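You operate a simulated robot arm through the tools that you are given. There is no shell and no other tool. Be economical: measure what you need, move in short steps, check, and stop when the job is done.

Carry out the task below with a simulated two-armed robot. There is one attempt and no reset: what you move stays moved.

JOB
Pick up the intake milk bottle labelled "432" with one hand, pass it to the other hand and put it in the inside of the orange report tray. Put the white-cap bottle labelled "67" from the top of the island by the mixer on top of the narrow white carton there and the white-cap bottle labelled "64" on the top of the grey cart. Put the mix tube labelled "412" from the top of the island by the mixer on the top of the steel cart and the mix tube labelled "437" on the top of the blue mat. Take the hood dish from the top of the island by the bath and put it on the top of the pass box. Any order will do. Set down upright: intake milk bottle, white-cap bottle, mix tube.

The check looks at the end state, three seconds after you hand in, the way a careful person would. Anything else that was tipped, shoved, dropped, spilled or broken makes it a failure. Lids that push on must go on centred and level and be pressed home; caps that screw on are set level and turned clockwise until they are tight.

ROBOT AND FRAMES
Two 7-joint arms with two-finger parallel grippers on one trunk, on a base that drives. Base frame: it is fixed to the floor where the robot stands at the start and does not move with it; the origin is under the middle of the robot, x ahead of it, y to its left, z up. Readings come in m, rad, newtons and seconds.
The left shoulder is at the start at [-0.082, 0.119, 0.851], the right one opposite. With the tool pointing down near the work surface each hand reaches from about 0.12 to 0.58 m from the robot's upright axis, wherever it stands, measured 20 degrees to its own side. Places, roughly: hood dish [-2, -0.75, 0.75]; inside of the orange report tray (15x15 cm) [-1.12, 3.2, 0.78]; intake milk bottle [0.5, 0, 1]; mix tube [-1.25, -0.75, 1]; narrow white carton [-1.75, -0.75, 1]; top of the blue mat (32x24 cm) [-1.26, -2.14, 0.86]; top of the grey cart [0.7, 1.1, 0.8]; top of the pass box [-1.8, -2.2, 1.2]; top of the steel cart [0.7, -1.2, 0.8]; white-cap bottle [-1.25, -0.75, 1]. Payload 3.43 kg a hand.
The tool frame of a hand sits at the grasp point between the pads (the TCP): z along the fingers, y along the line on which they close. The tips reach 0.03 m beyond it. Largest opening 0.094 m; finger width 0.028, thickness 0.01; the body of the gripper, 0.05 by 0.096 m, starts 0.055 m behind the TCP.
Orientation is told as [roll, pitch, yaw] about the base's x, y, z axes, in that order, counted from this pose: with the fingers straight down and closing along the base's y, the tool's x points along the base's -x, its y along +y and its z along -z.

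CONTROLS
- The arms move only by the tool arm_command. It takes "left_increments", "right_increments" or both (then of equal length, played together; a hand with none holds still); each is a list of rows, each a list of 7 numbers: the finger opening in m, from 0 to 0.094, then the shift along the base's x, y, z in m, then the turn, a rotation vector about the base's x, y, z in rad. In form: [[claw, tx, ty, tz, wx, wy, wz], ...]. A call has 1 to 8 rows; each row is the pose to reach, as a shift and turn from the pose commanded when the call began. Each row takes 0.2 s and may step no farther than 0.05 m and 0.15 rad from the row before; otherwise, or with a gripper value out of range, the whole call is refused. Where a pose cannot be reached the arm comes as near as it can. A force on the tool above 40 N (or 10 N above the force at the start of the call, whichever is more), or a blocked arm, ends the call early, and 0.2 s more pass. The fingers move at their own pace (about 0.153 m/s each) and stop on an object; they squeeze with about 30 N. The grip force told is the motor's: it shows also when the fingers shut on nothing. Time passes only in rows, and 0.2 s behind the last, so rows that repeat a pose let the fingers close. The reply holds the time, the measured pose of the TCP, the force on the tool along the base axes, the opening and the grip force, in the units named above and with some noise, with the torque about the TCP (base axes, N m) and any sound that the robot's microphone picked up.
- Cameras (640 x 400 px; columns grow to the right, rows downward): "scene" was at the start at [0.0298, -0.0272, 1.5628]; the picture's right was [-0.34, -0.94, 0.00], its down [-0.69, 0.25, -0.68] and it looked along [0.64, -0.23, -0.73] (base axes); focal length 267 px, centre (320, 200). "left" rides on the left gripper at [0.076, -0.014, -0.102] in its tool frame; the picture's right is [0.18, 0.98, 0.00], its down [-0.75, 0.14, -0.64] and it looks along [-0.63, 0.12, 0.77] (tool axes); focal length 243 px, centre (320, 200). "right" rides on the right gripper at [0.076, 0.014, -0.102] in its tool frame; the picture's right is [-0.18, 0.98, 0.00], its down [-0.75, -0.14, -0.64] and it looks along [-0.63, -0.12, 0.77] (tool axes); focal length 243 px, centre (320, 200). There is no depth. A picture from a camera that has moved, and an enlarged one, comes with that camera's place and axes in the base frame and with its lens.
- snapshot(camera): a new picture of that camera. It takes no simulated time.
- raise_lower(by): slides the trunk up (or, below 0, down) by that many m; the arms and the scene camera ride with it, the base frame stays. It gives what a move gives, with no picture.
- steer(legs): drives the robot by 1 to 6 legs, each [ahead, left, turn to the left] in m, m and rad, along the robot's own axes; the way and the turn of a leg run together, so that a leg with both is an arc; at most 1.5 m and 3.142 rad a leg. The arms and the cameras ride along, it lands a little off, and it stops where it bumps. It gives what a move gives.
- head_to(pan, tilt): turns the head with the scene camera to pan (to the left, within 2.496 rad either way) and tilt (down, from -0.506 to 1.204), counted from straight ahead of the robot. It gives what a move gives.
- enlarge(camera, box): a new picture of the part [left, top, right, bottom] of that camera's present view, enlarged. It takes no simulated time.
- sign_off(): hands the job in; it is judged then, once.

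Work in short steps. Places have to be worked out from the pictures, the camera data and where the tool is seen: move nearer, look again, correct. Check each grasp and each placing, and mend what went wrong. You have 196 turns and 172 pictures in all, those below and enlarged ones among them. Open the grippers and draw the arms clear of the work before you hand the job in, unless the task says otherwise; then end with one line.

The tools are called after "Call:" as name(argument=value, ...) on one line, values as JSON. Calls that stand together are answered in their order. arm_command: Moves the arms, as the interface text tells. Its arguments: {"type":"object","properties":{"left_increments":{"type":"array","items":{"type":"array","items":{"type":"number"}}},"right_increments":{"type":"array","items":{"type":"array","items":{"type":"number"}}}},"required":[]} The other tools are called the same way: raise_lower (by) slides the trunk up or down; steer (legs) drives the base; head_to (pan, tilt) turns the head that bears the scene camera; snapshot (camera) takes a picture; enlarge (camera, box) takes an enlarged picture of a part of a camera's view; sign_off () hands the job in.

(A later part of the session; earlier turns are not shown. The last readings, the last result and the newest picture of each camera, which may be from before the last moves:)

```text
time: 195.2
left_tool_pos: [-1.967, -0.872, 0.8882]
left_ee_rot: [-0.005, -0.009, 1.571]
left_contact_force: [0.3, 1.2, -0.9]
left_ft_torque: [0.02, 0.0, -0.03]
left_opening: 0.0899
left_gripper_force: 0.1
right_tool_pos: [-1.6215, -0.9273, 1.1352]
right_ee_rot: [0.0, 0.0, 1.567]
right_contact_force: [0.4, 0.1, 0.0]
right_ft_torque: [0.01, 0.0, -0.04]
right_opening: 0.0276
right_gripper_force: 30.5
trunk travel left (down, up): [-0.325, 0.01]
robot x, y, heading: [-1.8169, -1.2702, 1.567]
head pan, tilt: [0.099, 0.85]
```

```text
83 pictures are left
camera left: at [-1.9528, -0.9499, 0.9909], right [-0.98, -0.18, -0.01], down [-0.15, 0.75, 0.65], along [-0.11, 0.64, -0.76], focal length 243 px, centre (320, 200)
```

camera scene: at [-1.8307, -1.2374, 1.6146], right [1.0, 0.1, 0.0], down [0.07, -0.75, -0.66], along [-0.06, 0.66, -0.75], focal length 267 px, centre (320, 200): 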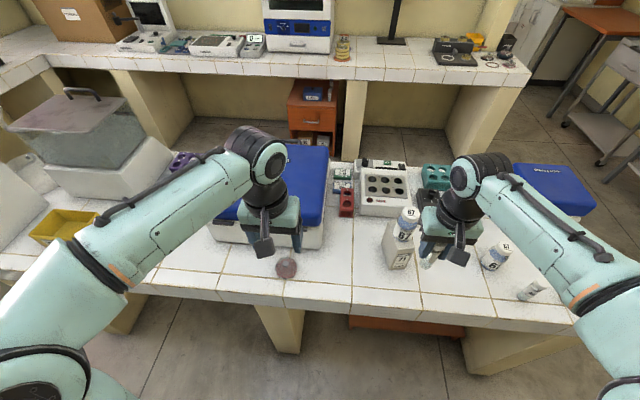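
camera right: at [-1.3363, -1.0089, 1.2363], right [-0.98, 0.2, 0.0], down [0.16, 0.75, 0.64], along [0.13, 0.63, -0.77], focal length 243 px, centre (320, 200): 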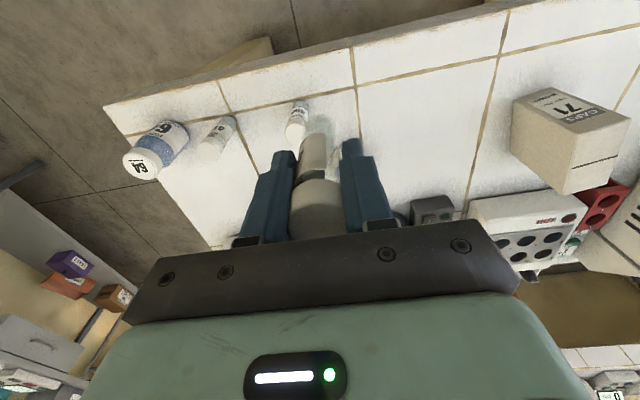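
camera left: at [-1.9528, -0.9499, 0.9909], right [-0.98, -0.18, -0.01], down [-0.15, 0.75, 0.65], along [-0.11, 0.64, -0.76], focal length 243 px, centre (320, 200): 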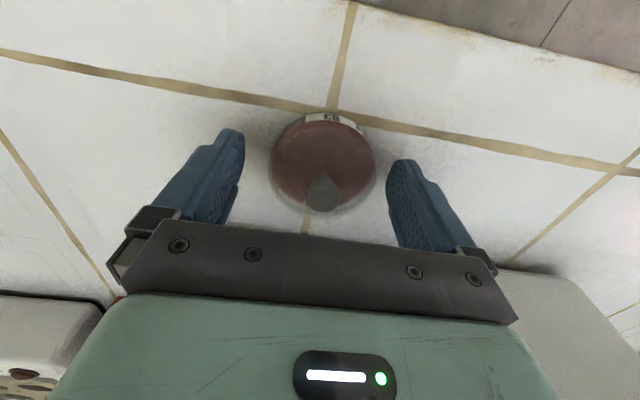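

Close on the dish body and lift a little to test.

Call:
arm_command(left_increments=[[0.07, 0, 0, -0.001, 0, 0, 0], [0.05, 0, 0, -0.001, 0, 0, 0], [0.03, 0, 0, -0.001, 0, 0, 0], [0.03, 0, 0, -0.001, 0, 0, 0], [0.03, 0, 0, 0.02, 0, 0, 0], [0.03, 0, 0, 0.05, 0, 0, 0]])

Call:
snapshot(camera="left")

Call:
enlarge(camera="scene", box=[200, 190, 360, 310])

```text
time: 196.6
left_tool_pos: [-1.9669, -0.8714, 0.9399]
left_ee_rot: [-0.008, -0.008, 1.571]
left_contact_force: [-0.4, 0.2, -2.0]
left_ft_torque: [-0.03, 0.0, 0.0]
left_opening: 0.0666
left_gripper_force: 30.1
right_tool_pos: [-1.6216, -0.9265, 1.1352]
right_ee_rot: [-0.001, 0.0, 1.567]
right_contact_force: [-0.1, 0.3, -1.2]
right_ft_torque: [0.01, 0.02, -0.03]
right_opening: 0.0277
right_gripper_force: 30.0
trunk travel left (down, up): [-0.325, 0.01]
robot x, y, heading: [-1.822, -1.273, 1.566]
head pan, tilt: [0.099, 0.85]
```

```text
82 pictures are left
camera left: at [-1.953, -0.9499, 1.0422], right [-0.98, -0.18, -0.01], down [-0.15, 0.75, 0.65], along [-0.11, 0.64, -0.76], focal length 243 px, centre (320, 200)
```

left: 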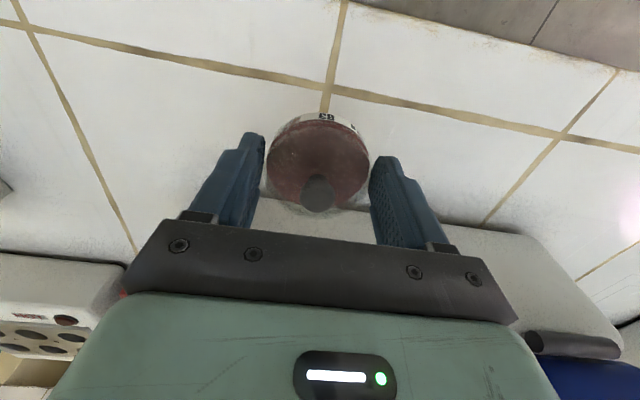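

```text
3.33 times, centred on (280, 250) of scene
camera zoom: at [-1.8305, -1.2377, 1.6145], right [1.0, 0.1, 0.0], down [0.07, -0.75, -0.66], along [-0.06, 0.66, -0.75], focal length 890 px, centre (453, 33)
```

zoom: 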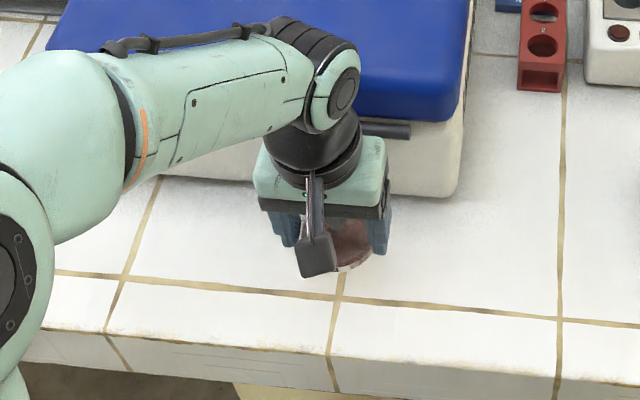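

Dish held level. Lift, retract, back off to the aisle centre and turn round to face the back table.

Call:
arm_command(left_increments=[[0.03, 0, 0, 0.045, 0, 0, 0], [0.03, 0, 0, 0.09, 0, 0, 0], [0.03, 0, 0, 0.13, 0, 0, 0], [0.03, 0, -0.02, 0.17, 0, 0, 0], [0.03, 0, -0.05, 0.2, 0, 0, 0], [0.03, 0, -0.08, 0.23, 0, 0, 0], [0.03, 0.02, -0.11, 0.26, 0, 0, 0], [0.03, 0.03, -0.13, 0.28, 0, 0, 0]])

Call:
steer(legs=[[-0.17, 0, 0], [0, 0, 3.14]])

Call:
head_to(pan=0.0, tilt=0.6)

Call:
snapshot(camera="scene")

```text
time: 198.4
left_tool_pos: [-1.937, -1.002, 1.2188]
left_ee_rot: [-0.006, -0.01, 1.571]
left_contact_force: [0.4, -0.1, -1.2]
left_ft_torque: [0.0, 0.0, 0.02]
left_opening: 0.0668
left_gripper_force: 29.8
right_tool_pos: [-1.6205, -0.9264, 1.134]
right_ee_rot: [0.001, 0.0, 1.566]
right_contact_force: [-0.3, -0.1, -0.2]
right_ft_torque: [0.0, 0.02, 0.0]
right_opening: 0.0274
right_gripper_force: 30.1
trunk travel left (down, up): [-0.325, 0.01]
robot x, y, heading: [-1.8213, -1.2703, 1.568]
head pan, tilt: [0.099, 0.85]
```

```text
time: 207.2
left_tool_pos: [-1.7008, -1.7058, 1.2191]
left_ee_rot: [-0.007, -0.008, -1.55]
left_contact_force: [-0.3, -0.2, -1.3]
left_ft_torque: [0.04, 0.0, -0.01]
left_opening: 0.0664
left_gripper_force: 30.2
right_tool_pos: [-2.0152, -1.7866, 1.1346]
right_ee_rot: [0.0, 0.001, -1.554]
right_contact_force: [-0.1, -0.7, 0.6]
right_ft_torque: [0.0, -0.02, -0.04]
right_opening: 0.0276
right_gripper_force: 30.1
trunk travel left (down, up): [-0.325, 0.01]
robot x, y, heading: [-1.8189, -1.4378, -1.551]
head pan, tilt: [0.099, 0.85]
```

```text
time: 208.0
left_tool_pos: [-1.7003, -1.7053, 1.2176]
left_ee_rot: [-0.009, -0.008, -1.552]
left_contact_force: [0.3, -0.4, -1.0]
left_ft_torque: [0.06, 0.01, 0.02]
left_opening: 0.0667
left_gripper_force: 29.7
right_tool_pos: [-2.0152, -1.7864, 1.135]
right_ee_rot: [0.0, -0.001, -1.553]
right_contact_force: [-0.8, 0.1, -0.9]
right_ft_torque: [0.02, 0.03, -0.01]
right_opening: 0.0276
right_gripper_force: 30.0
trunk travel left (down, up): [-0.325, 0.01]
robot x, y, heading: [-1.8216, -1.4373, -1.553]
head pan, tilt: [0.0, 0.6]
```

```text
80 pictures are left
camera scene: at [-1.8223, -1.4826, 1.6354], right [-1.0, -0.02, 0.0], down [-0.01, 0.57, -0.82], along [0.01, -0.82, -0.57], focal length 267 px, centre (320, 200)
```

scene: 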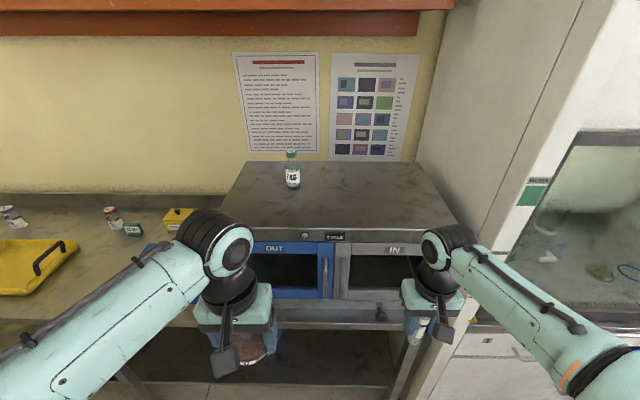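

Pass box top has one bottle on it. I raise the left hand above box height, retract the right hand, and drive closer.

Call:
arm_command(left_increments=[[0.03, 0, 0, 0.03, 0, 0, 0], [0.03, 0, 0, 0.06, 0, 0, 0], [0.03, 0, 0, 0.08, 0, 0, 0], [0.03, 0, 0, 0.08, 0, 0, 0]], right_increments=[[0.005, 0, 0.04, 0, 0, 0, 0], [0.005, 0, 0.08, 0, 0, 0, 0], [0.005, 0, 0.12, 0, 0, 0, 0], [0.005, 0, 0.15, 0, 0, 0, 0]])

Call:
raise_lower(by=0.01)

Call:
steer(legs=[[0.17, 0, -0.018]])

Call:
snapshot(camera="left")

Call:
snapshot(camera="scene")

```text
time: 209.0
left_tool_pos: [-1.6995, -1.7046, 1.2987]
left_ee_rot: [-0.007, -0.007, -1.553]
left_contact_force: [0.6, 0.1, -2.4]
left_ft_torque: [0.01, -0.02, 0.01]
left_opening: 0.0665
left_gripper_force: 29.6
right_tool_pos: [-2.0148, -1.6354, 1.1343]
right_ee_rot: [-0.001, -0.001, -1.557]
right_contact_force: [-0.1, 0.3, -0.2]
right_ft_torque: [-0.01, 0.03, 0.02]
right_opening: 0.0276
right_gripper_force: 29.7
trunk travel left (down, up): [-0.325, 0.01]
robot x, y, heading: [-1.8216, -1.441, -1.55]
head pan, tilt: [0.0, 0.6]
```

```text
time: 209.6
left_tool_pos: [-1.6988, -1.7065, 1.3095]
left_ee_rot: [-0.007, -0.008, -1.551]
left_contact_force: [-0.2, 0.0, -0.6]
left_ft_torque: [0.02, -0.02, -0.01]
left_opening: 0.0664
left_gripper_force: 30.6
right_tool_pos: [-2.0148, -1.6384, 1.1443]
right_ee_rot: [0.0, 0.0, -1.557]
right_contact_force: [-0.7, -0.4, -0.1]
right_ft_torque: [0.02, -0.02, 0.01]
right_opening: 0.0277
right_gripper_force: 30.2
trunk travel left (down, up): [-0.335, 0.0]
robot x, y, heading: [-1.8245, -1.442, -1.554]
head pan, tilt: [0.0, 0.6]
```

```text
time: 211.1
left_tool_pos: [-1.7053, -1.8804, 1.3095]
left_ee_rot: [-0.006, -0.007, -1.572]
left_contact_force: [-1.0, 0.1, -1.6]
left_ft_torque: [-0.01, 0.0, 0.02]
left_opening: 0.0666
left_gripper_force: 30.0
right_tool_pos: [-2.0182, -1.8044, 1.1448]
right_ee_rot: [0.0, 0.001, -1.577]
right_contact_force: [-0.6, -0.2, 0.0]
right_ft_torque: [0.0, 0.02, 0.0]
right_opening: 0.0277
right_gripper_force: 30.3
trunk travel left (down, up): [-0.335, 0.0]
robot x, y, heading: [-1.8204, -1.6064, -1.574]
head pan, tilt: [0.0, 0.6]
```

```text
79 pictures are left
camera left: at [-1.7183, -1.8033, 1.4108], right [0.98, 0.18, -0.01], down [0.14, -0.75, 0.65], along [0.11, -0.64, -0.76], focal length 243 px, centre (320, 200)
```

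left: 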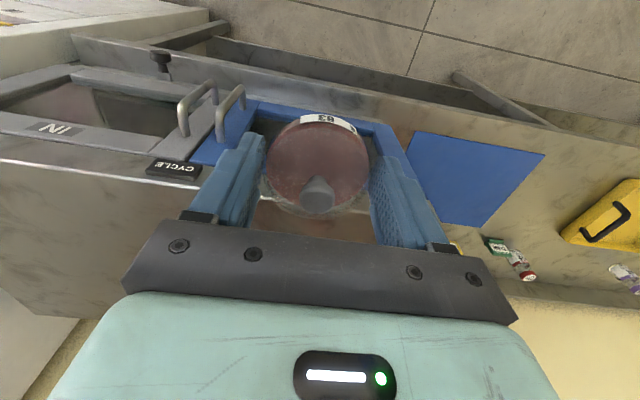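

```text
78 pictures are left
camera scene: at [-1.8222, -1.6545, 1.6441], right [-1.0, 0.0, 0.0], down [0.0, 0.56, -0.83], along [0.0, -0.83, -0.56], focal length 267 px, centre (320, 200)
```

scene: 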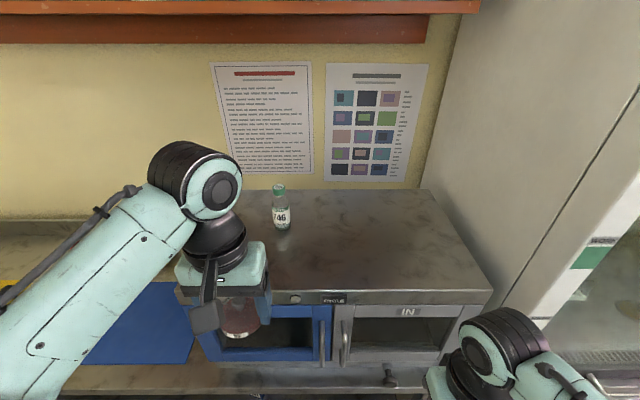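

Box top z≈1.20, front edge y≈-1.98, bottle on it at (-1.727,-2.18). I drive 8 cm closer and move the dish in over the top, keeping it above 1.22.

Call:
steer(legs=[[0.085, 0, 0]])

Call:
arm_command(left_increments=[[0.03, -0.03, -0.01, -0.01, 0, 0, 0], [0.03, -0.06, -0.03, -0.02, 0, 0, 0], [0.03, -0.09, -0.05, -0.03, 0, 0, 0], [0.03, -0.115, -0.07, -0.04, 0, 0, 0], [0.03, -0.13, -0.085, -0.045, 0, 0, 0], [0.03, -0.13, -0.085, -0.045, 0, 0, 0]])

Call:
snapshot(camera="left")

Call:
snapshot(camera="scene")

```text
time: 212.2
left_tool_pos: [-1.7051, -1.9656, 1.3087]
left_ee_rot: [-0.006, -0.009, -1.572]
left_contact_force: [0.1, 0.7, -1.1]
left_ft_torque: [-0.01, -0.02, -0.01]
left_opening: 0.0665
left_gripper_force: 29.9
right_tool_pos: [-2.0187, -1.8903, 1.1439]
right_ee_rot: [-0.001, 0.001, -1.574]
right_contact_force: [0.6, -0.4, -0.3]
right_ft_torque: [0.0, -0.03, 0.0]
right_opening: 0.0279
right_gripper_force: 29.8
trunk travel left (down, up): [-0.335, 0.0]
robot x, y, heading: [-1.8231, -1.6974, -1.572]
head pan, tilt: [0.0, 0.6]
```

```text
time: 213.6
left_tool_pos: [-1.835, -2.0492, 1.264]
left_ee_rot: [-0.006, -0.009, -1.573]
left_contact_force: [0.1, -0.4, -0.4]
left_ft_torque: [0.02, 0.01, 0.01]
left_opening: 0.0669
left_gripper_force: 29.9
right_tool_pos: [-2.0188, -1.8903, 1.1448]
right_ee_rot: [0.0, -0.002, -1.574]
right_contact_force: [0.5, 0.3, -0.1]
right_ft_torque: [0.0, -0.03, -0.01]
right_opening: 0.0279
right_gripper_force: 29.9
trunk travel left (down, up): [-0.335, 0.0]
robot x, y, heading: [-1.8213, -1.6993, -1.573]
head pan, tilt: [0.0, 0.6]
```

```text
77 pictures are left
camera left: at [-1.8474, -1.9731, 1.3666], right [0.98, 0.18, -0.01], down [0.14, -0.75, 0.65], along [0.11, -0.64, -0.76], focal length 243 px, centre (320, 200)
```

left: 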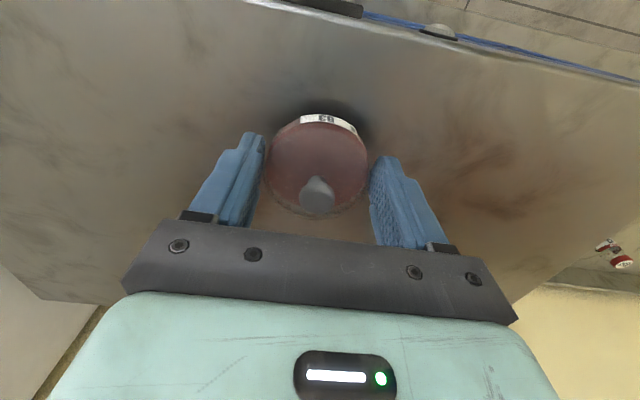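

```text
76 pictures are left
camera scene: at [-1.8222, -1.7407, 1.6444], right [-1.0, 0.0, 0.0], down [0.0, 0.56, -0.83], along [0.0, -0.83, -0.56], focal length 267 px, centre (320, 200)
```

scene: 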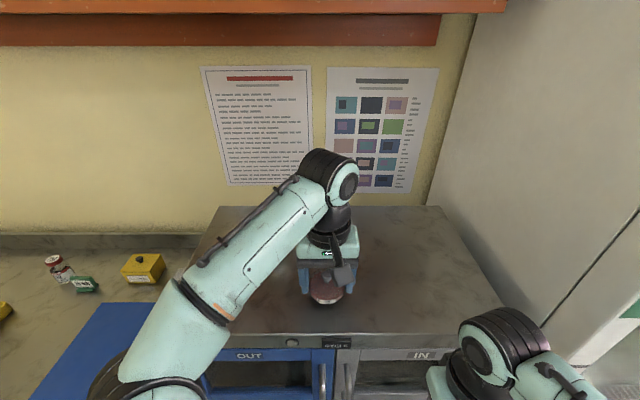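

Dish is well over the top. Lower gently.

Call:
arm_command(left_increments=[[0.03, 0, -0.01, -0.01, 0, 0, 0], [0.03, 0, -0.01, -0.016, 0, 0, 0], [0.03, 0, -0.01, -0.02, 0, 0, 0], [0.03, 0, -0.01, -0.024, 0, 0, 0], [0.03, 0, -0.01, -0.028, 0, 0, 0], [0.03, 0, -0.01, -0.032, 0, 0, 0]])

Call:
snapshot(camera="left")

```text
time: 214.8
left_tool_pos: [-1.8333, -2.0601, 1.2404]
left_ee_rot: [-0.015, -0.021, -1.571]
left_contact_force: [-0.4, -1.6, 9.9]
left_ft_torque: [0.09, -0.45, -0.08]
left_opening: 0.0665
left_gripper_force: 29.8
right_tool_pos: [-2.0192, -1.8902, 1.1451]
right_ee_rot: [-0.001, 0.0, -1.573]
right_contact_force: [0.1, -0.6, 0.0]
right_ft_torque: [-0.01, 0.0, 0.02]
right_opening: 0.0277
right_gripper_force: 30.2
trunk travel left (down, up): [-0.335, 0.0]
robot x, y, heading: [-1.8233, -1.6972, -1.578]
head pan, tilt: [0.0, 0.6]
stopped in row 6 (left hand): the force on the tool passed its limit at 46 N (the readings are from after the stop); the commanded pose is now the measured one
```

```text
75 pictures are left
camera left: at [-1.8462, -1.982, 1.342], right [0.98, 0.18, -0.02], down [0.15, -0.74, 0.66], along [0.11, -0.65, -0.75], focal length 243 px, centre (320, 200)
```

left: 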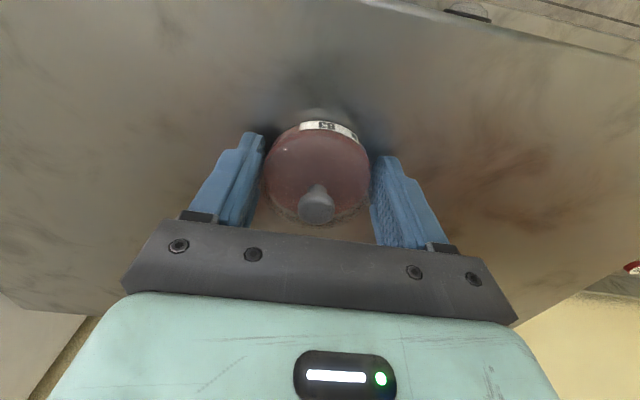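

Contact; release and lift off.

Call:
arm_command(left_increments=[[0.06, 0, 0, 0.001, 0, 0, 0], [0.075, 0, 0, 0.001, 0, 0, 0], [0.09, 0, 0, 0.002, 0, 0, 0], [0.09, 0, 0, 0.002, 0, 0, 0], [0.09, 0, 0, 0.025, 0, 0, 0], [0.09, 0, 0.01, 0.055, 0, 0, 0], [0.09, 0, 0.04, 0.085, 0, 0, 0], [0.09, 0, 0.08, 0.085, 0, 0, 0]])

Call:
snapshot(camera="left")

Call:
snapshot(camera="scene")

```text
time: 216.6
left_tool_pos: [-1.8332, -1.981, 1.3246]
left_ee_rot: [-0.012, -0.018, -1.57]
left_contact_force: [0.4, -0.1, 0.5]
left_ft_torque: [0.01, 0.02, 0.01]
left_opening: 0.0899
left_gripper_force: 0.0
left hand out of reach, approached as far as the arm can: row 7
right_tool_pos: [-2.0178, -1.8888, 1.1463]
right_ee_rot: [0.001, -0.001, -1.577]
right_contact_force: [0.1, 0.3, 0.5]
right_ft_torque: [-0.03, -0.02, 0.03]
right_opening: 0.0277
right_gripper_force: 30.5
trunk travel left (down, up): [-0.335, 0.0]
robot x, y, heading: [-1.8242, -1.7, -1.576]
head pan, tilt: [0.0, 0.6]
```

```text
74 pictures are left
camera left: at [-1.8455, -1.9032, 1.4266], right [0.98, 0.18, -0.02], down [0.15, -0.74, 0.65], along [0.11, -0.64, -0.76], focal length 243 px, centre (320, 200)
```

left: 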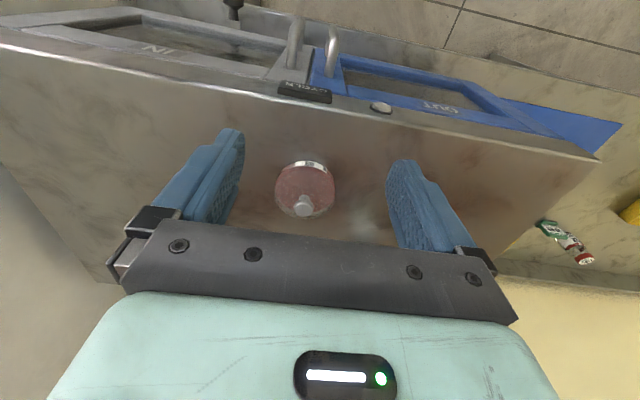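

```text
73 pictures are left
camera scene: at [-1.8217, -1.7403, 1.6443], right [-1.0, 0.0, 0.0], down [0.0, 0.56, -0.83], along [0.0, -0.83, -0.56], focal length 267 px, centre (320, 200)
```

scene: 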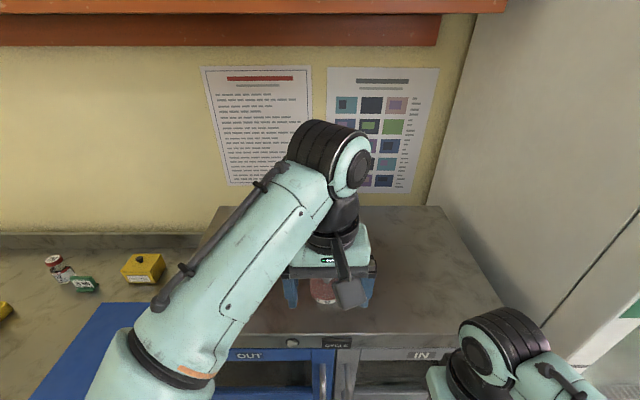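

Dish placed. Back off, check the pass box, and lower the left hand.

Call:
steer(legs=[[-0.25, 0, 0], [0, 0.64, 0]])

Call:
arm_command(left_increments=[[0.09, 0.04, 0.0, -0.02, 0, 0, 0], [0.09, 0.08, 0, -0.04, 0, 0, 0], [0.09, 0.12, 0, -0.06, 0, 0, 0], [0.09, 0.15, 0, -0.08, 0, 0, 0]])

Call:
head_to(pan=-0.3, tilt=0.6)

Call:
snapshot(camera="scene")

```text
time: 224.3
left_tool_pos: [-1.1819, -1.7327, 1.325]
left_ee_rot: [-0.011, -0.018, -1.587]
left_contact_force: [-0.1, -0.3, 0.4]
left_ft_torque: [0.01, 0.01, -0.02]
left_opening: 0.09
left_gripper_force: 0.0
right_tool_pos: [-1.3654, -1.6393, 1.1467]
right_ee_rot: [0.002, 0.0, -1.592]
right_contact_force: [-0.1, 0.5, 0.6]
right_ft_torque: [0.03, -0.02, -0.02]
right_opening: 0.028
right_gripper_force: 29.7
trunk travel left (down, up): [-0.335, 0.0]
robot x, y, heading: [-1.1655, -1.4468, -1.587]
head pan, tilt: [0.0, 0.6]
```

```text
time: 225.3
left_tool_pos: [-1.0325, -1.7317, 1.2458]
left_ee_rot: [-0.012, -0.02, -1.591]
left_contact_force: [0.3, 0.7, 0.2]
left_ft_torque: [-0.02, 0.02, -0.01]
left_opening: 0.0899
left_gripper_force: 0.0
right_tool_pos: [-1.3641, -1.6383, 1.1445]
right_ee_rot: [0.0, 0.001, -1.592]
right_contact_force: [0.7, 0.2, -0.2]
right_ft_torque: [-0.02, 0.01, 0.02]
right_opening: 0.0278
right_gripper_force: 29.5
trunk travel left (down, up): [-0.335, 0.0]
robot x, y, heading: [-1.1631, -1.4447, -1.59]
head pan, tilt: [0.0, 0.6]
```

```text
time: 226.1
left_tool_pos: [-1.0336, -1.7317, 1.2463]
left_ee_rot: [-0.012, -0.018, -1.587]
left_contact_force: [-0.4, -0.9, -0.2]
left_ft_torque: [-0.03, 0.01, 0.0]
left_opening: 0.0901
left_gripper_force: 0.1
right_tool_pos: [-1.3648, -1.6393, 1.1458]
right_ee_rot: [0.0, 0.0, -1.592]
right_contact_force: [0.3, -0.3, -0.7]
right_ft_torque: [0.0, -0.02, -0.02]
right_opening: 0.0277
right_gripper_force: 30.5
trunk travel left (down, up): [-0.335, 0.0]
robot x, y, heading: [-1.1648, -1.451, -1.591]
head pan, tilt: [-0.3, 0.6]
```

```text
72 pictures are left
camera scene: at [-1.1921, -1.4878, 1.6444], right [-0.95, 0.31, 0.0], down [0.18, 0.54, -0.83], along [-0.26, -0.78, -0.56], focal length 267 px, centre (320, 200)
```

scene: 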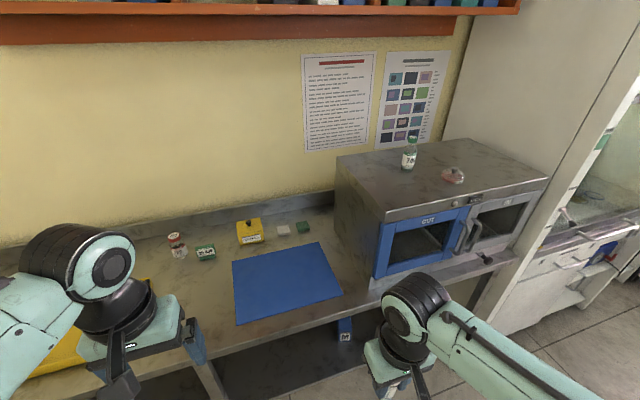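

Dish and the green bottle both stand on the pass box. Blue mat centre ≈ (-1.26,-2.12). Drive forward and bring tube 437 over it.

Call:
steer(legs=[[0.2, 0, 0.02]])

Call:
arm_command(right_increments=[[0.005, 0.015, -0.045, 0, 0, 0, 0], [0.005, 0.03, -0.09, 0, 0, 0, 0], [0.005, 0.05, -0.13, 0, 0, 0, 0], [0.005, 0.07, -0.17, -0.01, 0, 0, 0], [0.005, 0.09, -0.21, -0.02, 0, 0, 0], [0.005, 0.1, -0.25, -0.04, 0, 0, 0], [0.005, 0.105, -0.27, -0.08, 0, 0, 0], [0.005, 0.105, -0.27, -0.12, 0, 0, 0]])

Call:
snapshot(camera="right")

Call:
snapshot(camera="scene")

```text
time: 227.7
left_tool_pos: [-1.0299, -1.9338, 1.246]
left_ee_rot: [-0.011, -0.017, -1.569]
left_contact_force: [0.6, 0.1, -0.6]
left_ft_torque: [0.03, -0.01, 0.0]
left_opening: 0.0903
left_gripper_force: 0.0
right_tool_pos: [-1.3633, -1.8459, 1.1461]
right_ee_rot: [-0.001, 0.0, -1.573]
right_contact_force: [0.6, -0.6, -0.9]
right_ft_torque: [0.0, 0.0, 0.02]
right_opening: 0.0276
right_gripper_force: 29.9
trunk travel left (down, up): [-0.335, 0.0]
robot x, y, heading: [-1.167, -1.6514, -1.572]
head pan, tilt: [-0.3, 0.6]
```

```text
time: 229.5
left_tool_pos: [-1.0289, -1.9333, 1.2464]
left_ee_rot: [-0.012, -0.017, -1.566]
left_contact_force: [-0.1, 0.2, -0.8]
left_ft_torque: [-0.01, -0.03, 0.0]
left_opening: 0.09
left_gripper_force: 0.1
right_tool_pos: [-1.2578, -2.118, 1.025]
right_ee_rot: [-0.001, -0.002, -1.57]
right_contact_force: [0.2, -0.3, 0.3]
right_ft_torque: [-0.01, -0.01, 0.01]
right_opening: 0.0276
right_gripper_force: 30.0
trunk travel left (down, up): [-0.335, 0.0]
robot x, y, heading: [-1.1639, -1.6558, -1.572]
head pan, tilt: [-0.3, 0.6]
```

```text
71 pictures are left
camera right: at [-1.2433, -2.0419, 1.1268], right [0.98, -0.18, 0.0], down [-0.14, -0.75, 0.64], along [-0.12, -0.63, -0.77], focal length 243 px, centre (320, 200)
```

right: 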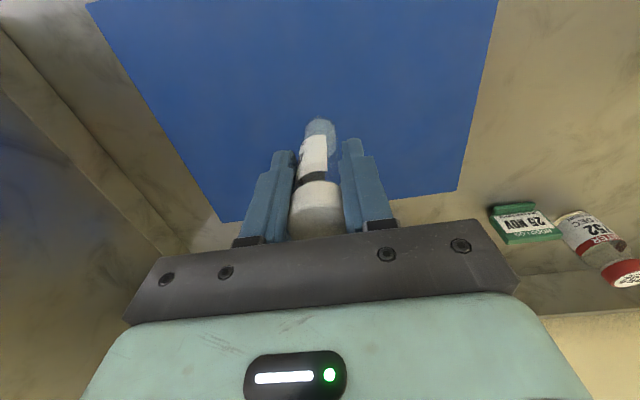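

```text
70 pictures are left
camera scene: at [-1.1931, -1.6932, 1.6443], right [-0.96, 0.29, 0.0], down [0.17, 0.54, -0.82], along [-0.24, -0.79, -0.57], focal length 267 px, centre (320, 200)
```

scene: 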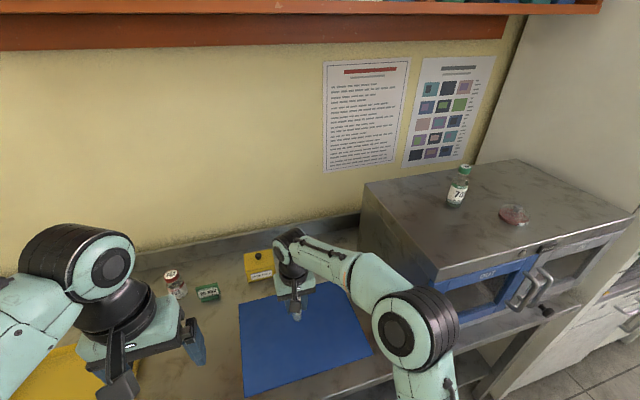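

Well inside the mat. Lower to near contact, then creep.

Call:
arm_command(right_increments=[[0.005, 0, 0, -0.04, 0, 0, 0], [0.005, 0, 0, -0.07, 0, 0, 0], [0.005, 0, 0, -0.08, 0, 0, 0], [0.005, 0, 0, -0.085, 0, 0, 0], [0.005, 0, 0, -0.089, 0, 0, 0], [0.005, 0, 0, -0.093, 0, 0, 0], [0.005, 0, 0, -0.097, 0, 0, 0], [0.005, 0, 0, -0.101, 0, 0, 0]])

Call:
snapshot(camera="right")

```text
time: 231.3
left_tool_pos: [-1.0297, -1.934, 1.2466]
left_ee_rot: [-0.011, -0.02, -1.566]
left_contact_force: [-0.5, 0.0, 0.4]
left_ft_torque: [-0.03, -0.01, 0.06]
left_opening: 0.0898
left_gripper_force: 0.1
right_tool_pos: [-1.2578, -2.1183, 0.9239]
right_ee_rot: [-0.001, -0.001, -1.571]
right_contact_force: [-0.4, 0.4, 3.3]
right_ft_torque: [0.01, 0.0, -0.02]
right_opening: 0.0276
right_gripper_force: 29.5
trunk travel left (down, up): [-0.335, 0.0]
robot x, y, heading: [-1.1665, -1.6498, -1.573]
head pan, tilt: [-0.3, 0.6]
```

```text
69 pictures are left
camera right: at [-1.243, -2.0418, 1.0259], right [0.98, -0.18, 0.0], down [-0.14, -0.75, 0.64], along [-0.12, -0.63, -0.77], focal length 243 px, centre (320, 200)
```

right: 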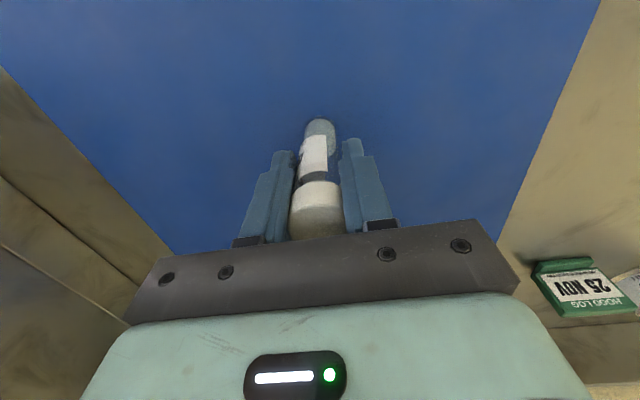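

Light touch (≈4 N). One more millimetre, then open and lift.

Call:
arm_command(right_increments=[[0.005, 0, 0, -0.001, 0, 0, 0], [0.028, 0, 0, -0.001, 0, 0, 0], [0.035, 0, 0, -0.001, 0, 0, 0], [0.06, 0, 0, -0.001, 0, 0, 0], [0.06, 0, 0, -0.001, 0, 0, 0], [0.06, 0, 0, 0.03, 0, 0, 0], [0.06, 0, 0, 0.07, 0, 0, 0], [0.06, 0, 0, 0.11, 0, 0, 0]])

Call:
snapshot(camera="right")

```text
time: 233.1
left_tool_pos: [-1.0291, -1.9332, 1.2459]
left_ee_rot: [-0.012, -0.019, -1.568]
left_contact_force: [1.2, 0.7, -0.3]
left_ft_torque: [-0.01, 0.01, -0.02]
left_opening: 0.0901
left_gripper_force: 0.0
right_tool_pos: [-1.2583, -2.1174, 1.0363]
right_ee_rot: [0.0, -0.001, -1.569]
right_contact_force: [-0.5, -1.0, -0.3]
right_ft_torque: [-0.03, 0.03, 0.03]
right_opening: 0.0599
right_gripper_force: 0.2
trunk travel left (down, up): [-0.335, 0.0]
robot x, y, heading: [-1.1669, -1.6523, -1.571]
head pan, tilt: [-0.3, 0.6]
```

```text
68 pictures are left
camera right: at [-1.2438, -2.0411, 1.1386], right [0.98, -0.18, 0.0], down [-0.14, -0.75, 0.64], along [-0.12, -0.63, -0.77], focal length 243 px, centre (320, 200)
```

right: 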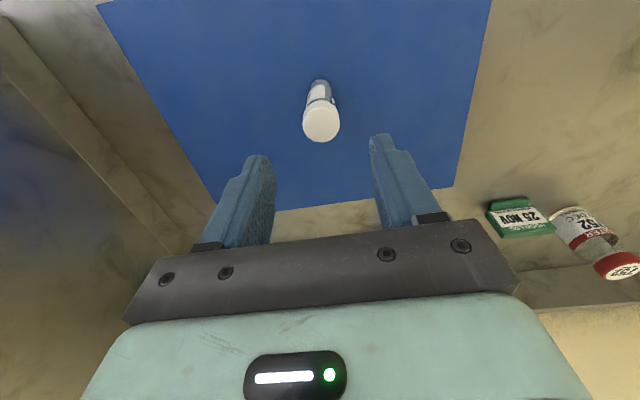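

Tube stands on the mat. Retract the right hand and verify the label.

Call:
arm_command(right_increments=[[0.06, 0, 0.01, 0.04, 0, 0, 0], [0.06, -0.02, 0.05, 0.06, 0, 0, 0], [0.06, -0.05, 0.09, 0.08, 0, 0, 0], [0.06, -0.08, 0.12, 0.1, 0, 0, 0], [0.06, -0.11, 0.15, 0.12, 0, 0, 0], [0.06, -0.11, 0.19, 0.12, 0, 0, 0], [0.06, -0.11, 0.23, 0.12, 0, 0, 0]])

Call:
enlarge(camera="scene", box=[240, 270, 340, 340])

```text
refused: row 3 steps farther than a row can; nothing moved
```

```text
5.71 times, centred on (290, 305) of scene
camera zoom: at [-1.1931, -1.6927, 1.6444], right [-0.96, 0.29, 0.0], down [0.17, 0.54, -0.83], along [-0.24, -0.79, -0.56], focal length 1526 px, centre (491, -400)
```

zoom: 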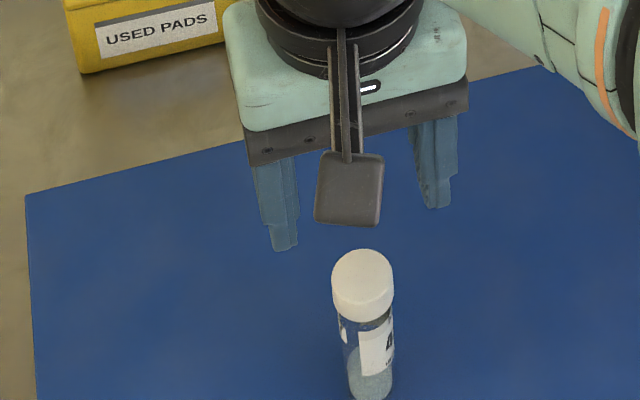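

Label edge faces away; earlier views and elimination (412, x05) settle it as 437. Retract the hand with shorter steps.

Call:
arm_command(right_increments=[[0.06, 0, 0.01, 0.04, 0, 0, 0], [0.06, -0.015, 0.045, 0.06, 0, 0, 0], [0.06, -0.03, 0.08, 0.08, 0, 0, 0], [0.06, -0.05, 0.12, 0.09, 0, 0, 0], [0.06, -0.07, 0.16, 0.1, 0, 0, 0], [0.06, -0.09, 0.2, 0.11, 0, 0, 0], [0.06, -0.1, 0.24, 0.11, 0, 0, 0]])

Call:
steer(legs=[[-0.23, 0, 0], [0, 0, 3.14], [0, -0.1, 0]])

Call:
head_to(pan=0.0, tilt=0.8)

Call:
snapshot(camera="scene")

```text
time: 234.7
left_tool_pos: [-1.0302, -1.9332, 1.2463]
left_ee_rot: [-0.012, -0.02, -1.569]
left_contact_force: [0.0, -0.2, -0.4]
left_ft_torque: [-0.01, 0.0, -0.03]
left_opening: 0.0901
left_gripper_force: 0.1
right_tool_pos: [-1.356, -1.876, 1.1421]
right_ee_rot: [0.0, -0.003, -1.568]
right_contact_force: [0.7, -0.3, -0.4]
right_ft_torque: [0.0, 0.02, -0.04]
right_opening: 0.0598
right_gripper_force: 0.1
trunk travel left (down, up): [-0.335, 0.0]
robot x, y, heading: [-1.1654, -1.6551, -1.568]
head pan, tilt: [-0.3, 0.6]
```

```text
time: 244.8
left_tool_pos: [-1.2001, -1.1488, 1.2458]
left_ee_rot: [-0.012, -0.019, 1.565]
left_contact_force: [0.0, -0.2, 0.1]
left_ft_torque: [0.01, 0.02, -0.01]
left_opening: 0.09
left_gripper_force: 0.1
right_tool_pos: [-0.8743, -1.2081, 1.1421]
right_ee_rot: [0.0, -0.002, 1.562]
right_contact_force: [0.4, 0.8, 0.0]
right_ft_torque: [-0.03, 0.04, 0.01]
right_opening: 0.0599
right_gripper_force: 0.1
trunk travel left (down, up): [-0.335, 0.0]
robot x, y, heading: [-1.0668, -1.4313, 1.565]
head pan, tilt: [-0.3, 0.6]
```

```text
time: 245.6
left_tool_pos: [-1.2009, -1.149, 1.2456]
left_ee_rot: [-0.012, -0.018, 1.566]
left_contact_force: [-0.3, -0.5, -0.1]
left_ft_torque: [-0.01, -0.01, -0.03]
left_opening: 0.0899
left_gripper_force: 0.1
right_tool_pos: [-0.8753, -1.2088, 1.1412]
right_ee_rot: [0.0, -0.002, 1.563]
right_contact_force: [-0.4, 0.3, -0.3]
right_ft_torque: [-0.02, 0.02, 0.0]
right_opening: 0.0599
right_gripper_force: 0.1
trunk travel left (down, up): [-0.335, 0.0]
robot x, y, heading: [-1.067, -1.4293, 1.562]
head pan, tilt: [0.0, 0.799]
```

```text
66 pictures are left
camera scene: at [-1.0682, -1.3955, 1.6275], right [1.0, -0.01, 0.0], down [-0.01, -0.72, -0.7], along [0.01, 0.7, -0.72], focal length 267 px, centre (320, 200)
```

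scene: 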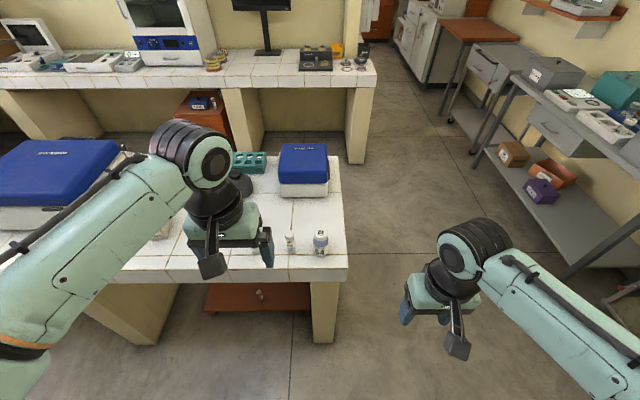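

Drive slightly closer, then bring the right hand over bottle 64.

Call:
steer(legs=[[0.1, 0, 0.005]])

Call:
arm_command(right_increments=[[0.07, -0.03, 0.03, 0, 0, 0, 0], [0.07, -0.06, 0.06, 0, 0, 0, 0], [0.07, -0.09, 0.09, 0, 0, 0, 0], [0.07, -0.12, 0.12, -0.01, 0, 0, 0], [0.07, -0.15, 0.15, -0.02, 0, 0, 0], [0.07, -0.17, 0.18, -0.04, 0, 0, 0], [0.07, -0.18, 0.21, -0.06, 0, 0, 0], [0.07, -0.18, 0.22, -0.08, 0, 0, 0]])

Call:
snapshot(camera="right")

```text
time: 246.8
left_tool_pos: [-1.2015, -1.0481, 1.2454]
left_ee_rot: [-0.012, -0.02, 1.571]
left_contact_force: [-0.5, 0.9, -1.1]
left_ft_torque: [0.01, -0.03, 0.03]
left_opening: 0.0901
left_gripper_force: 0.0
right_tool_pos: [-0.8756, -1.1068, 1.1411]
right_ee_rot: [-0.001, -0.002, 1.567]
right_contact_force: [0.0, 0.2, -0.4]
right_ft_torque: [0.0, -0.02, 0.01]
right_opening: 0.06
right_gripper_force: 0.1
trunk travel left (down, up): [-0.335, 0.0]
robot x, y, heading: [-1.0677, -1.3265, 1.57]
head pan, tilt: [0.0, 0.799]
```

```text
time: 248.6
left_tool_pos: [-1.2013, -1.0475, 1.2468]
left_ee_rot: [-0.012, -0.02, 1.57]
left_contact_force: [-0.7, 0.5, 1.0]
left_ft_torque: [0.0, 0.0, 0.03]
left_opening: 0.0901
left_gripper_force: 0.0
right_tool_pos: [-1.0563, -0.8857, 1.0607]
right_ee_rot: [0.001, -0.003, 1.568]
right_contact_force: [-0.6, -0.6, 0.4]
right_ft_torque: [0.02, 0.0, 0.0]
right_opening: 0.0701
right_gripper_force: 0.0
trunk travel left (down, up): [-0.335, 0.0]
robot x, y, heading: [-1.0652, -1.3293, 1.574]
head pan, tilt: [0.0, 0.799]
```

```text
65 pictures are left
camera right: at [-1.071, -0.9621, 1.1614], right [-0.98, 0.19, 0.0], down [0.14, 0.75, 0.64], along [0.12, 0.63, -0.77], focal length 243 px, centre (320, 200)
```

right: 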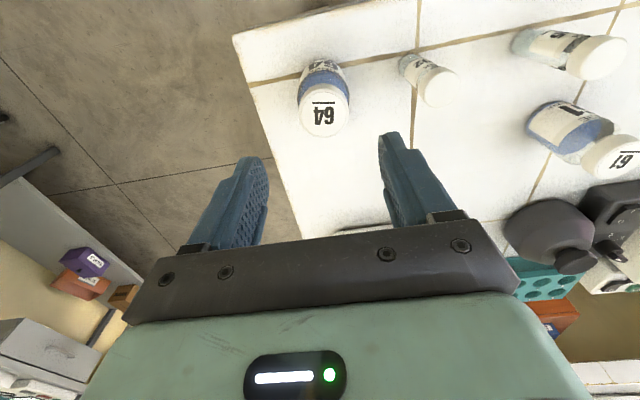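

Aligned on 64. Descend and grip.

Call:
arm_command(right_increments=[[0.07, -0.002, 0.002, -0.04, 0, 0, 0], [0.07, -0.002, 0.002, -0.08, 0, 0, 0], [0.07, -0.002, 0.002, -0.115, 0, 0, 0], [0.07, -0.002, 0.002, -0.131, 0, 0, 0], [0.04, -0.002, 0.002, -0.131, 0, 0, 0], [0.02, -0.002, 0.002, -0.131, 0, 0, 0], [0.02, -0.002, 0.002, -0.131, 0, 0, 0]])

Call:
snapshot(camera="right")

```text
time: 250.2
left_tool_pos: [-1.2026, -1.0478, 1.2461]
left_ee_rot: [-0.011, -0.02, 1.571]
left_contact_force: [0.6, 0.4, -0.4]
left_ft_torque: [-0.02, 0.01, 0.01]
left_opening: 0.09
left_gripper_force: 0.1
right_tool_pos: [-1.0577, -0.8842, 0.9305]
right_ee_rot: [0.0, 0.0, 1.568]
right_contact_force: [-0.5, -0.6, -1.0]
right_ft_torque: [-0.01, 0.02, 0.01]
right_opening: 0.0506
right_gripper_force: 30.4
trunk travel left (down, up): [-0.335, 0.0]
robot x, y, heading: [-1.0669, -1.3305, 1.569]
head pan, tilt: [0.0, 0.799]
```

```text
64 pictures are left
camera right: at [-1.0708, -0.9608, 1.0315], right [-0.98, 0.19, 0.0], down [0.14, 0.75, 0.64], along [0.12, 0.63, -0.77], focal length 243 px, centre (320, 200)
```

right: 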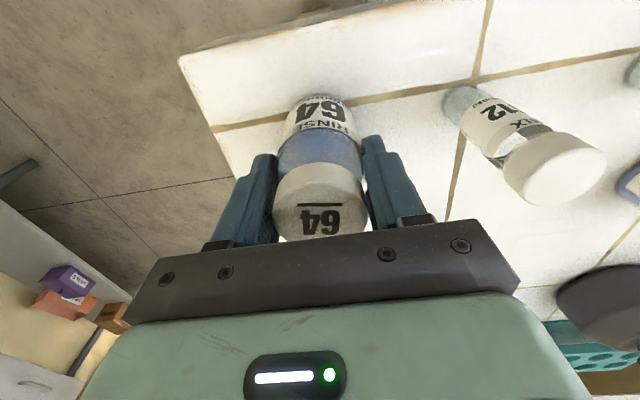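

Gripped 64. Lift up and aside to the right; meanwhile the left hand stays put.

Call:
arm_command(right_increments=[[0.02, 0, 0, 0.045, 0, 0, 0], [0.02, 0, 0, 0.09, 0, 0, 0], [0.02, 0, 0, 0.135, 0, 0, 0], [0.02, 0.02, -0.02, 0.17, 0, 0, 0], [0.02, 0.05, -0.04, 0.2, 0, 0, 0], [0.02, 0.08, -0.07, 0.21, 0, 0, 0], [0.02, 0.11, -0.1, 0.21, 0, 0, 0], [0.02, 0.14, -0.13, 0.21, 0, 0, 0]])

Call:
arm_command(left_increments=[[0.055, 0.01, 0.03, -0.03, 0, 0, 0], [0.055, 0.02, 0.06, -0.06, 0, 0, 0], [0.055, 0.03, 0.09, -0.09, 0, 0, 0], [0.055, 0.035, 0.12, -0.12, 0, 0, 0], [0.055, 0.04, 0.15, -0.15, 0, 0, 0], [0.055, 0.043, 0.168, -0.19, 0, 0, 0], [0.055, 0.043, 0.168, -0.19, 0, 0, 0]])

Call:
snapshot(camera="left")

```text
time: 252.0
left_tool_pos: [-1.2022, -1.0496, 1.2468]
left_ee_rot: [-0.012, -0.019, 1.571]
left_contact_force: [0.3, -0.4, 0.5]
left_ft_torque: [-0.02, -0.03, -0.01]
left_opening: 0.09
left_gripper_force: 0.0
right_tool_pos: [-0.9166, -1.0173, 1.1381]
right_ee_rot: [0.002, 0.0, 1.567]
right_contact_force: [0.2, 0.3, -0.7]
right_ft_torque: [0.04, 0.01, 0.02]
right_opening: 0.0504
right_gripper_force: 30.1
trunk travel left (down, up): [-0.335, 0.0]
robot x, y, heading: [-1.0685, -1.3325, 1.57]
head pan, tilt: [0.0, 0.799]
```

```text
time: 253.6
left_tool_pos: [-1.1616, -0.8775, 1.0556]
left_ee_rot: [-0.012, -0.019, 1.57]
left_contact_force: [-0.1, -0.1, 0.3]
left_ft_torque: [0.02, 0.02, 0.0]
left_opening: 0.0548
left_gripper_force: 0.0
right_tool_pos: [-0.9171, -1.0151, 1.1379]
right_ee_rot: [0.001, -0.001, 1.568]
right_contact_force: [-0.4, 0.0, -2.4]
right_ft_torque: [0.01, 0.01, 0.01]
right_opening: 0.0503
right_gripper_force: 29.8
trunk travel left (down, up): [-0.335, 0.0]
robot x, y, heading: [-1.0648, -1.3314, 1.569]
head pan, tilt: [0.0, 0.799]
```

```text
63 pictures are left
camera left: at [-1.1472, -0.9551, 1.1562], right [-0.98, -0.18, -0.02], down [-0.15, 0.74, 0.65], along [-0.11, 0.65, -0.76], focal length 243 px, centre (320, 200)
```

left: 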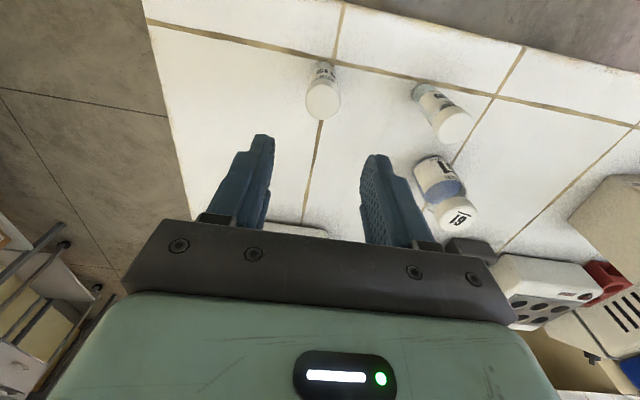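

412 cap at (-1.159,-0.884). Correct the small tilt of the left hand, descend and grip.

Call:
arm_command(left_increments=[[0.055, 0.003, -0.007, -0.03, -0.019, 0.012, 0], [0.055, 0.003, -0.007, -0.07, -0.019, 0.012, 0], [0.055, 0.003, -0.007, -0.11, -0.019, 0.012, 0], [0.055, 0.003, -0.007, -0.134, -0.019, 0.012, 0], [0.055, 0.003, -0.007, -0.134, -0.019, 0.012, 0]])

Call:
snapshot(camera="left")

```text
time: 254.8
left_tool_pos: [-1.1553, -0.886, 0.9215]
left_ee_rot: [0.0, 0.0, 1.571]
left_contact_force: [-0.3, 0.2, -1.1]
left_ft_torque: [0.01, 0.0, -0.01]
left_opening: 0.055
left_gripper_force: 0.1
right_tool_pos: [-0.9173, -1.0143, 1.137]
right_ee_rot: [0.0, -0.001, 1.567]
right_contact_force: [-0.6, -0.9, -1.4]
right_ft_torque: [0.0, 0.01, 0.0]
right_opening: 0.0504
right_gripper_force: 29.8
trunk travel left (down, up): [-0.335, 0.0]
robot x, y, heading: [-1.0702, -1.3276, 1.571]
head pan, tilt: [0.0, 0.799]
```

```text
62 pictures are left
camera left: at [-1.1406, -0.963, 1.0239], right [-0.98, -0.18, 0.0], down [-0.14, 0.75, 0.64], along [-0.12, 0.63, -0.77], focal length 243 px, centre (320, 200)
```

left: 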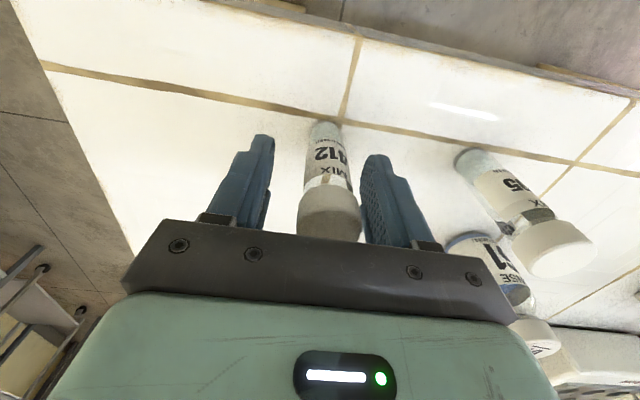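

Label 412 readable. Shift 4 mm, close, and lift.

Call:
arm_command(left_increments=[[0.055, -0.004, 0.0, 0, 0, 0, 0], [0.03, -0.004, 0.0, 0, 0, 0, 0], [0.01, -0.004, 0.0, 0, 0, 0, 0], [0.005, -0.004, 0.0, 0, 0, 0, 0]])

Call:
arm_command(left_increments=[[0.005, 0, 0, 0.045, 0, 0, 0], [0.005, 0, 0, 0.09, 0, 0, 0], [0.005, 0, 0, 0.135, 0, 0, 0], [0.005, 0, -0.02, 0.175, 0, 0, 0], [0.005, 0, -0.05, 0.2, 0, 0, 0], [0.005, 0, -0.09, 0.215, 0, 0, 0], [0.005, 0, -0.13, 0.22, 0, 0, 0]])

Call:
snapshot(camera="left")

```text
time: 255.8
left_tool_pos: [-1.1591, -0.8859, 0.921]
left_ee_rot: [0.001, 0.0, 1.571]
left_contact_force: [-0.8, 0.4, 0.8]
left_ft_torque: [0.04, -0.01, 0.01]
left_opening: 0.027
left_gripper_force: 30.0
right_tool_pos: [-0.9174, -1.0148, 1.1374]
right_ee_rot: [-0.001, -0.002, 1.568]
right_contact_force: [-0.1, 0.8, -1.6]
right_ft_torque: [0.02, 0.04, 0.02]
right_opening: 0.0504
right_gripper_force: 30.4
trunk travel left (down, up): [-0.335, 0.0]
robot x, y, heading: [-1.0689, -1.329, 1.57]
head pan, tilt: [0.0, 0.799]
```

```text
time: 257.4
left_tool_pos: [-1.1578, -1.0169, 1.1429]
left_ee_rot: [0.0, 0.001, 1.57]
left_contact_force: [1.4, -0.9, 0.7]
left_ft_torque: [0.01, 0.02, 0.0]
left_opening: 0.0266
left_gripper_force: 29.6
right_tool_pos: [-0.9189, -1.0159, 1.1384]
right_ee_rot: [-0.001, -0.001, 1.567]
right_contact_force: [0.5, -0.1, -1.3]
right_ft_torque: [0.03, -0.01, 0.01]
right_opening: 0.0503
right_gripper_force: 29.5
trunk travel left (down, up): [-0.335, 0.0]
robot x, y, heading: [-1.0653, -1.3294, 1.568]
head pan, tilt: [0.0, 0.799]
```

```text
61 pictures are left
camera left: at [-1.1429, -1.0943, 1.2448], right [-0.98, -0.18, 0.0], down [-0.14, 0.75, 0.64], along [-0.12, 0.63, -0.77], focal length 243 px, centre (320, 200)
```

left: 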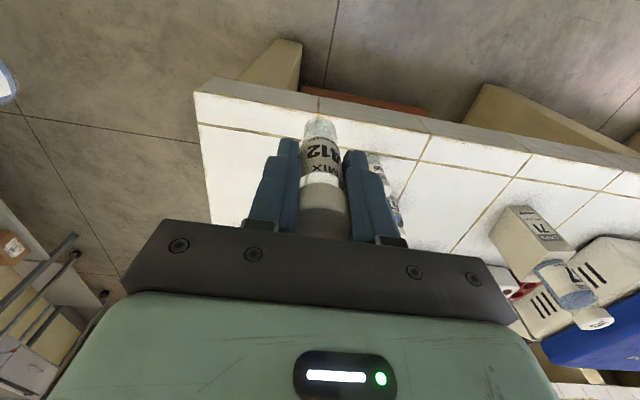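

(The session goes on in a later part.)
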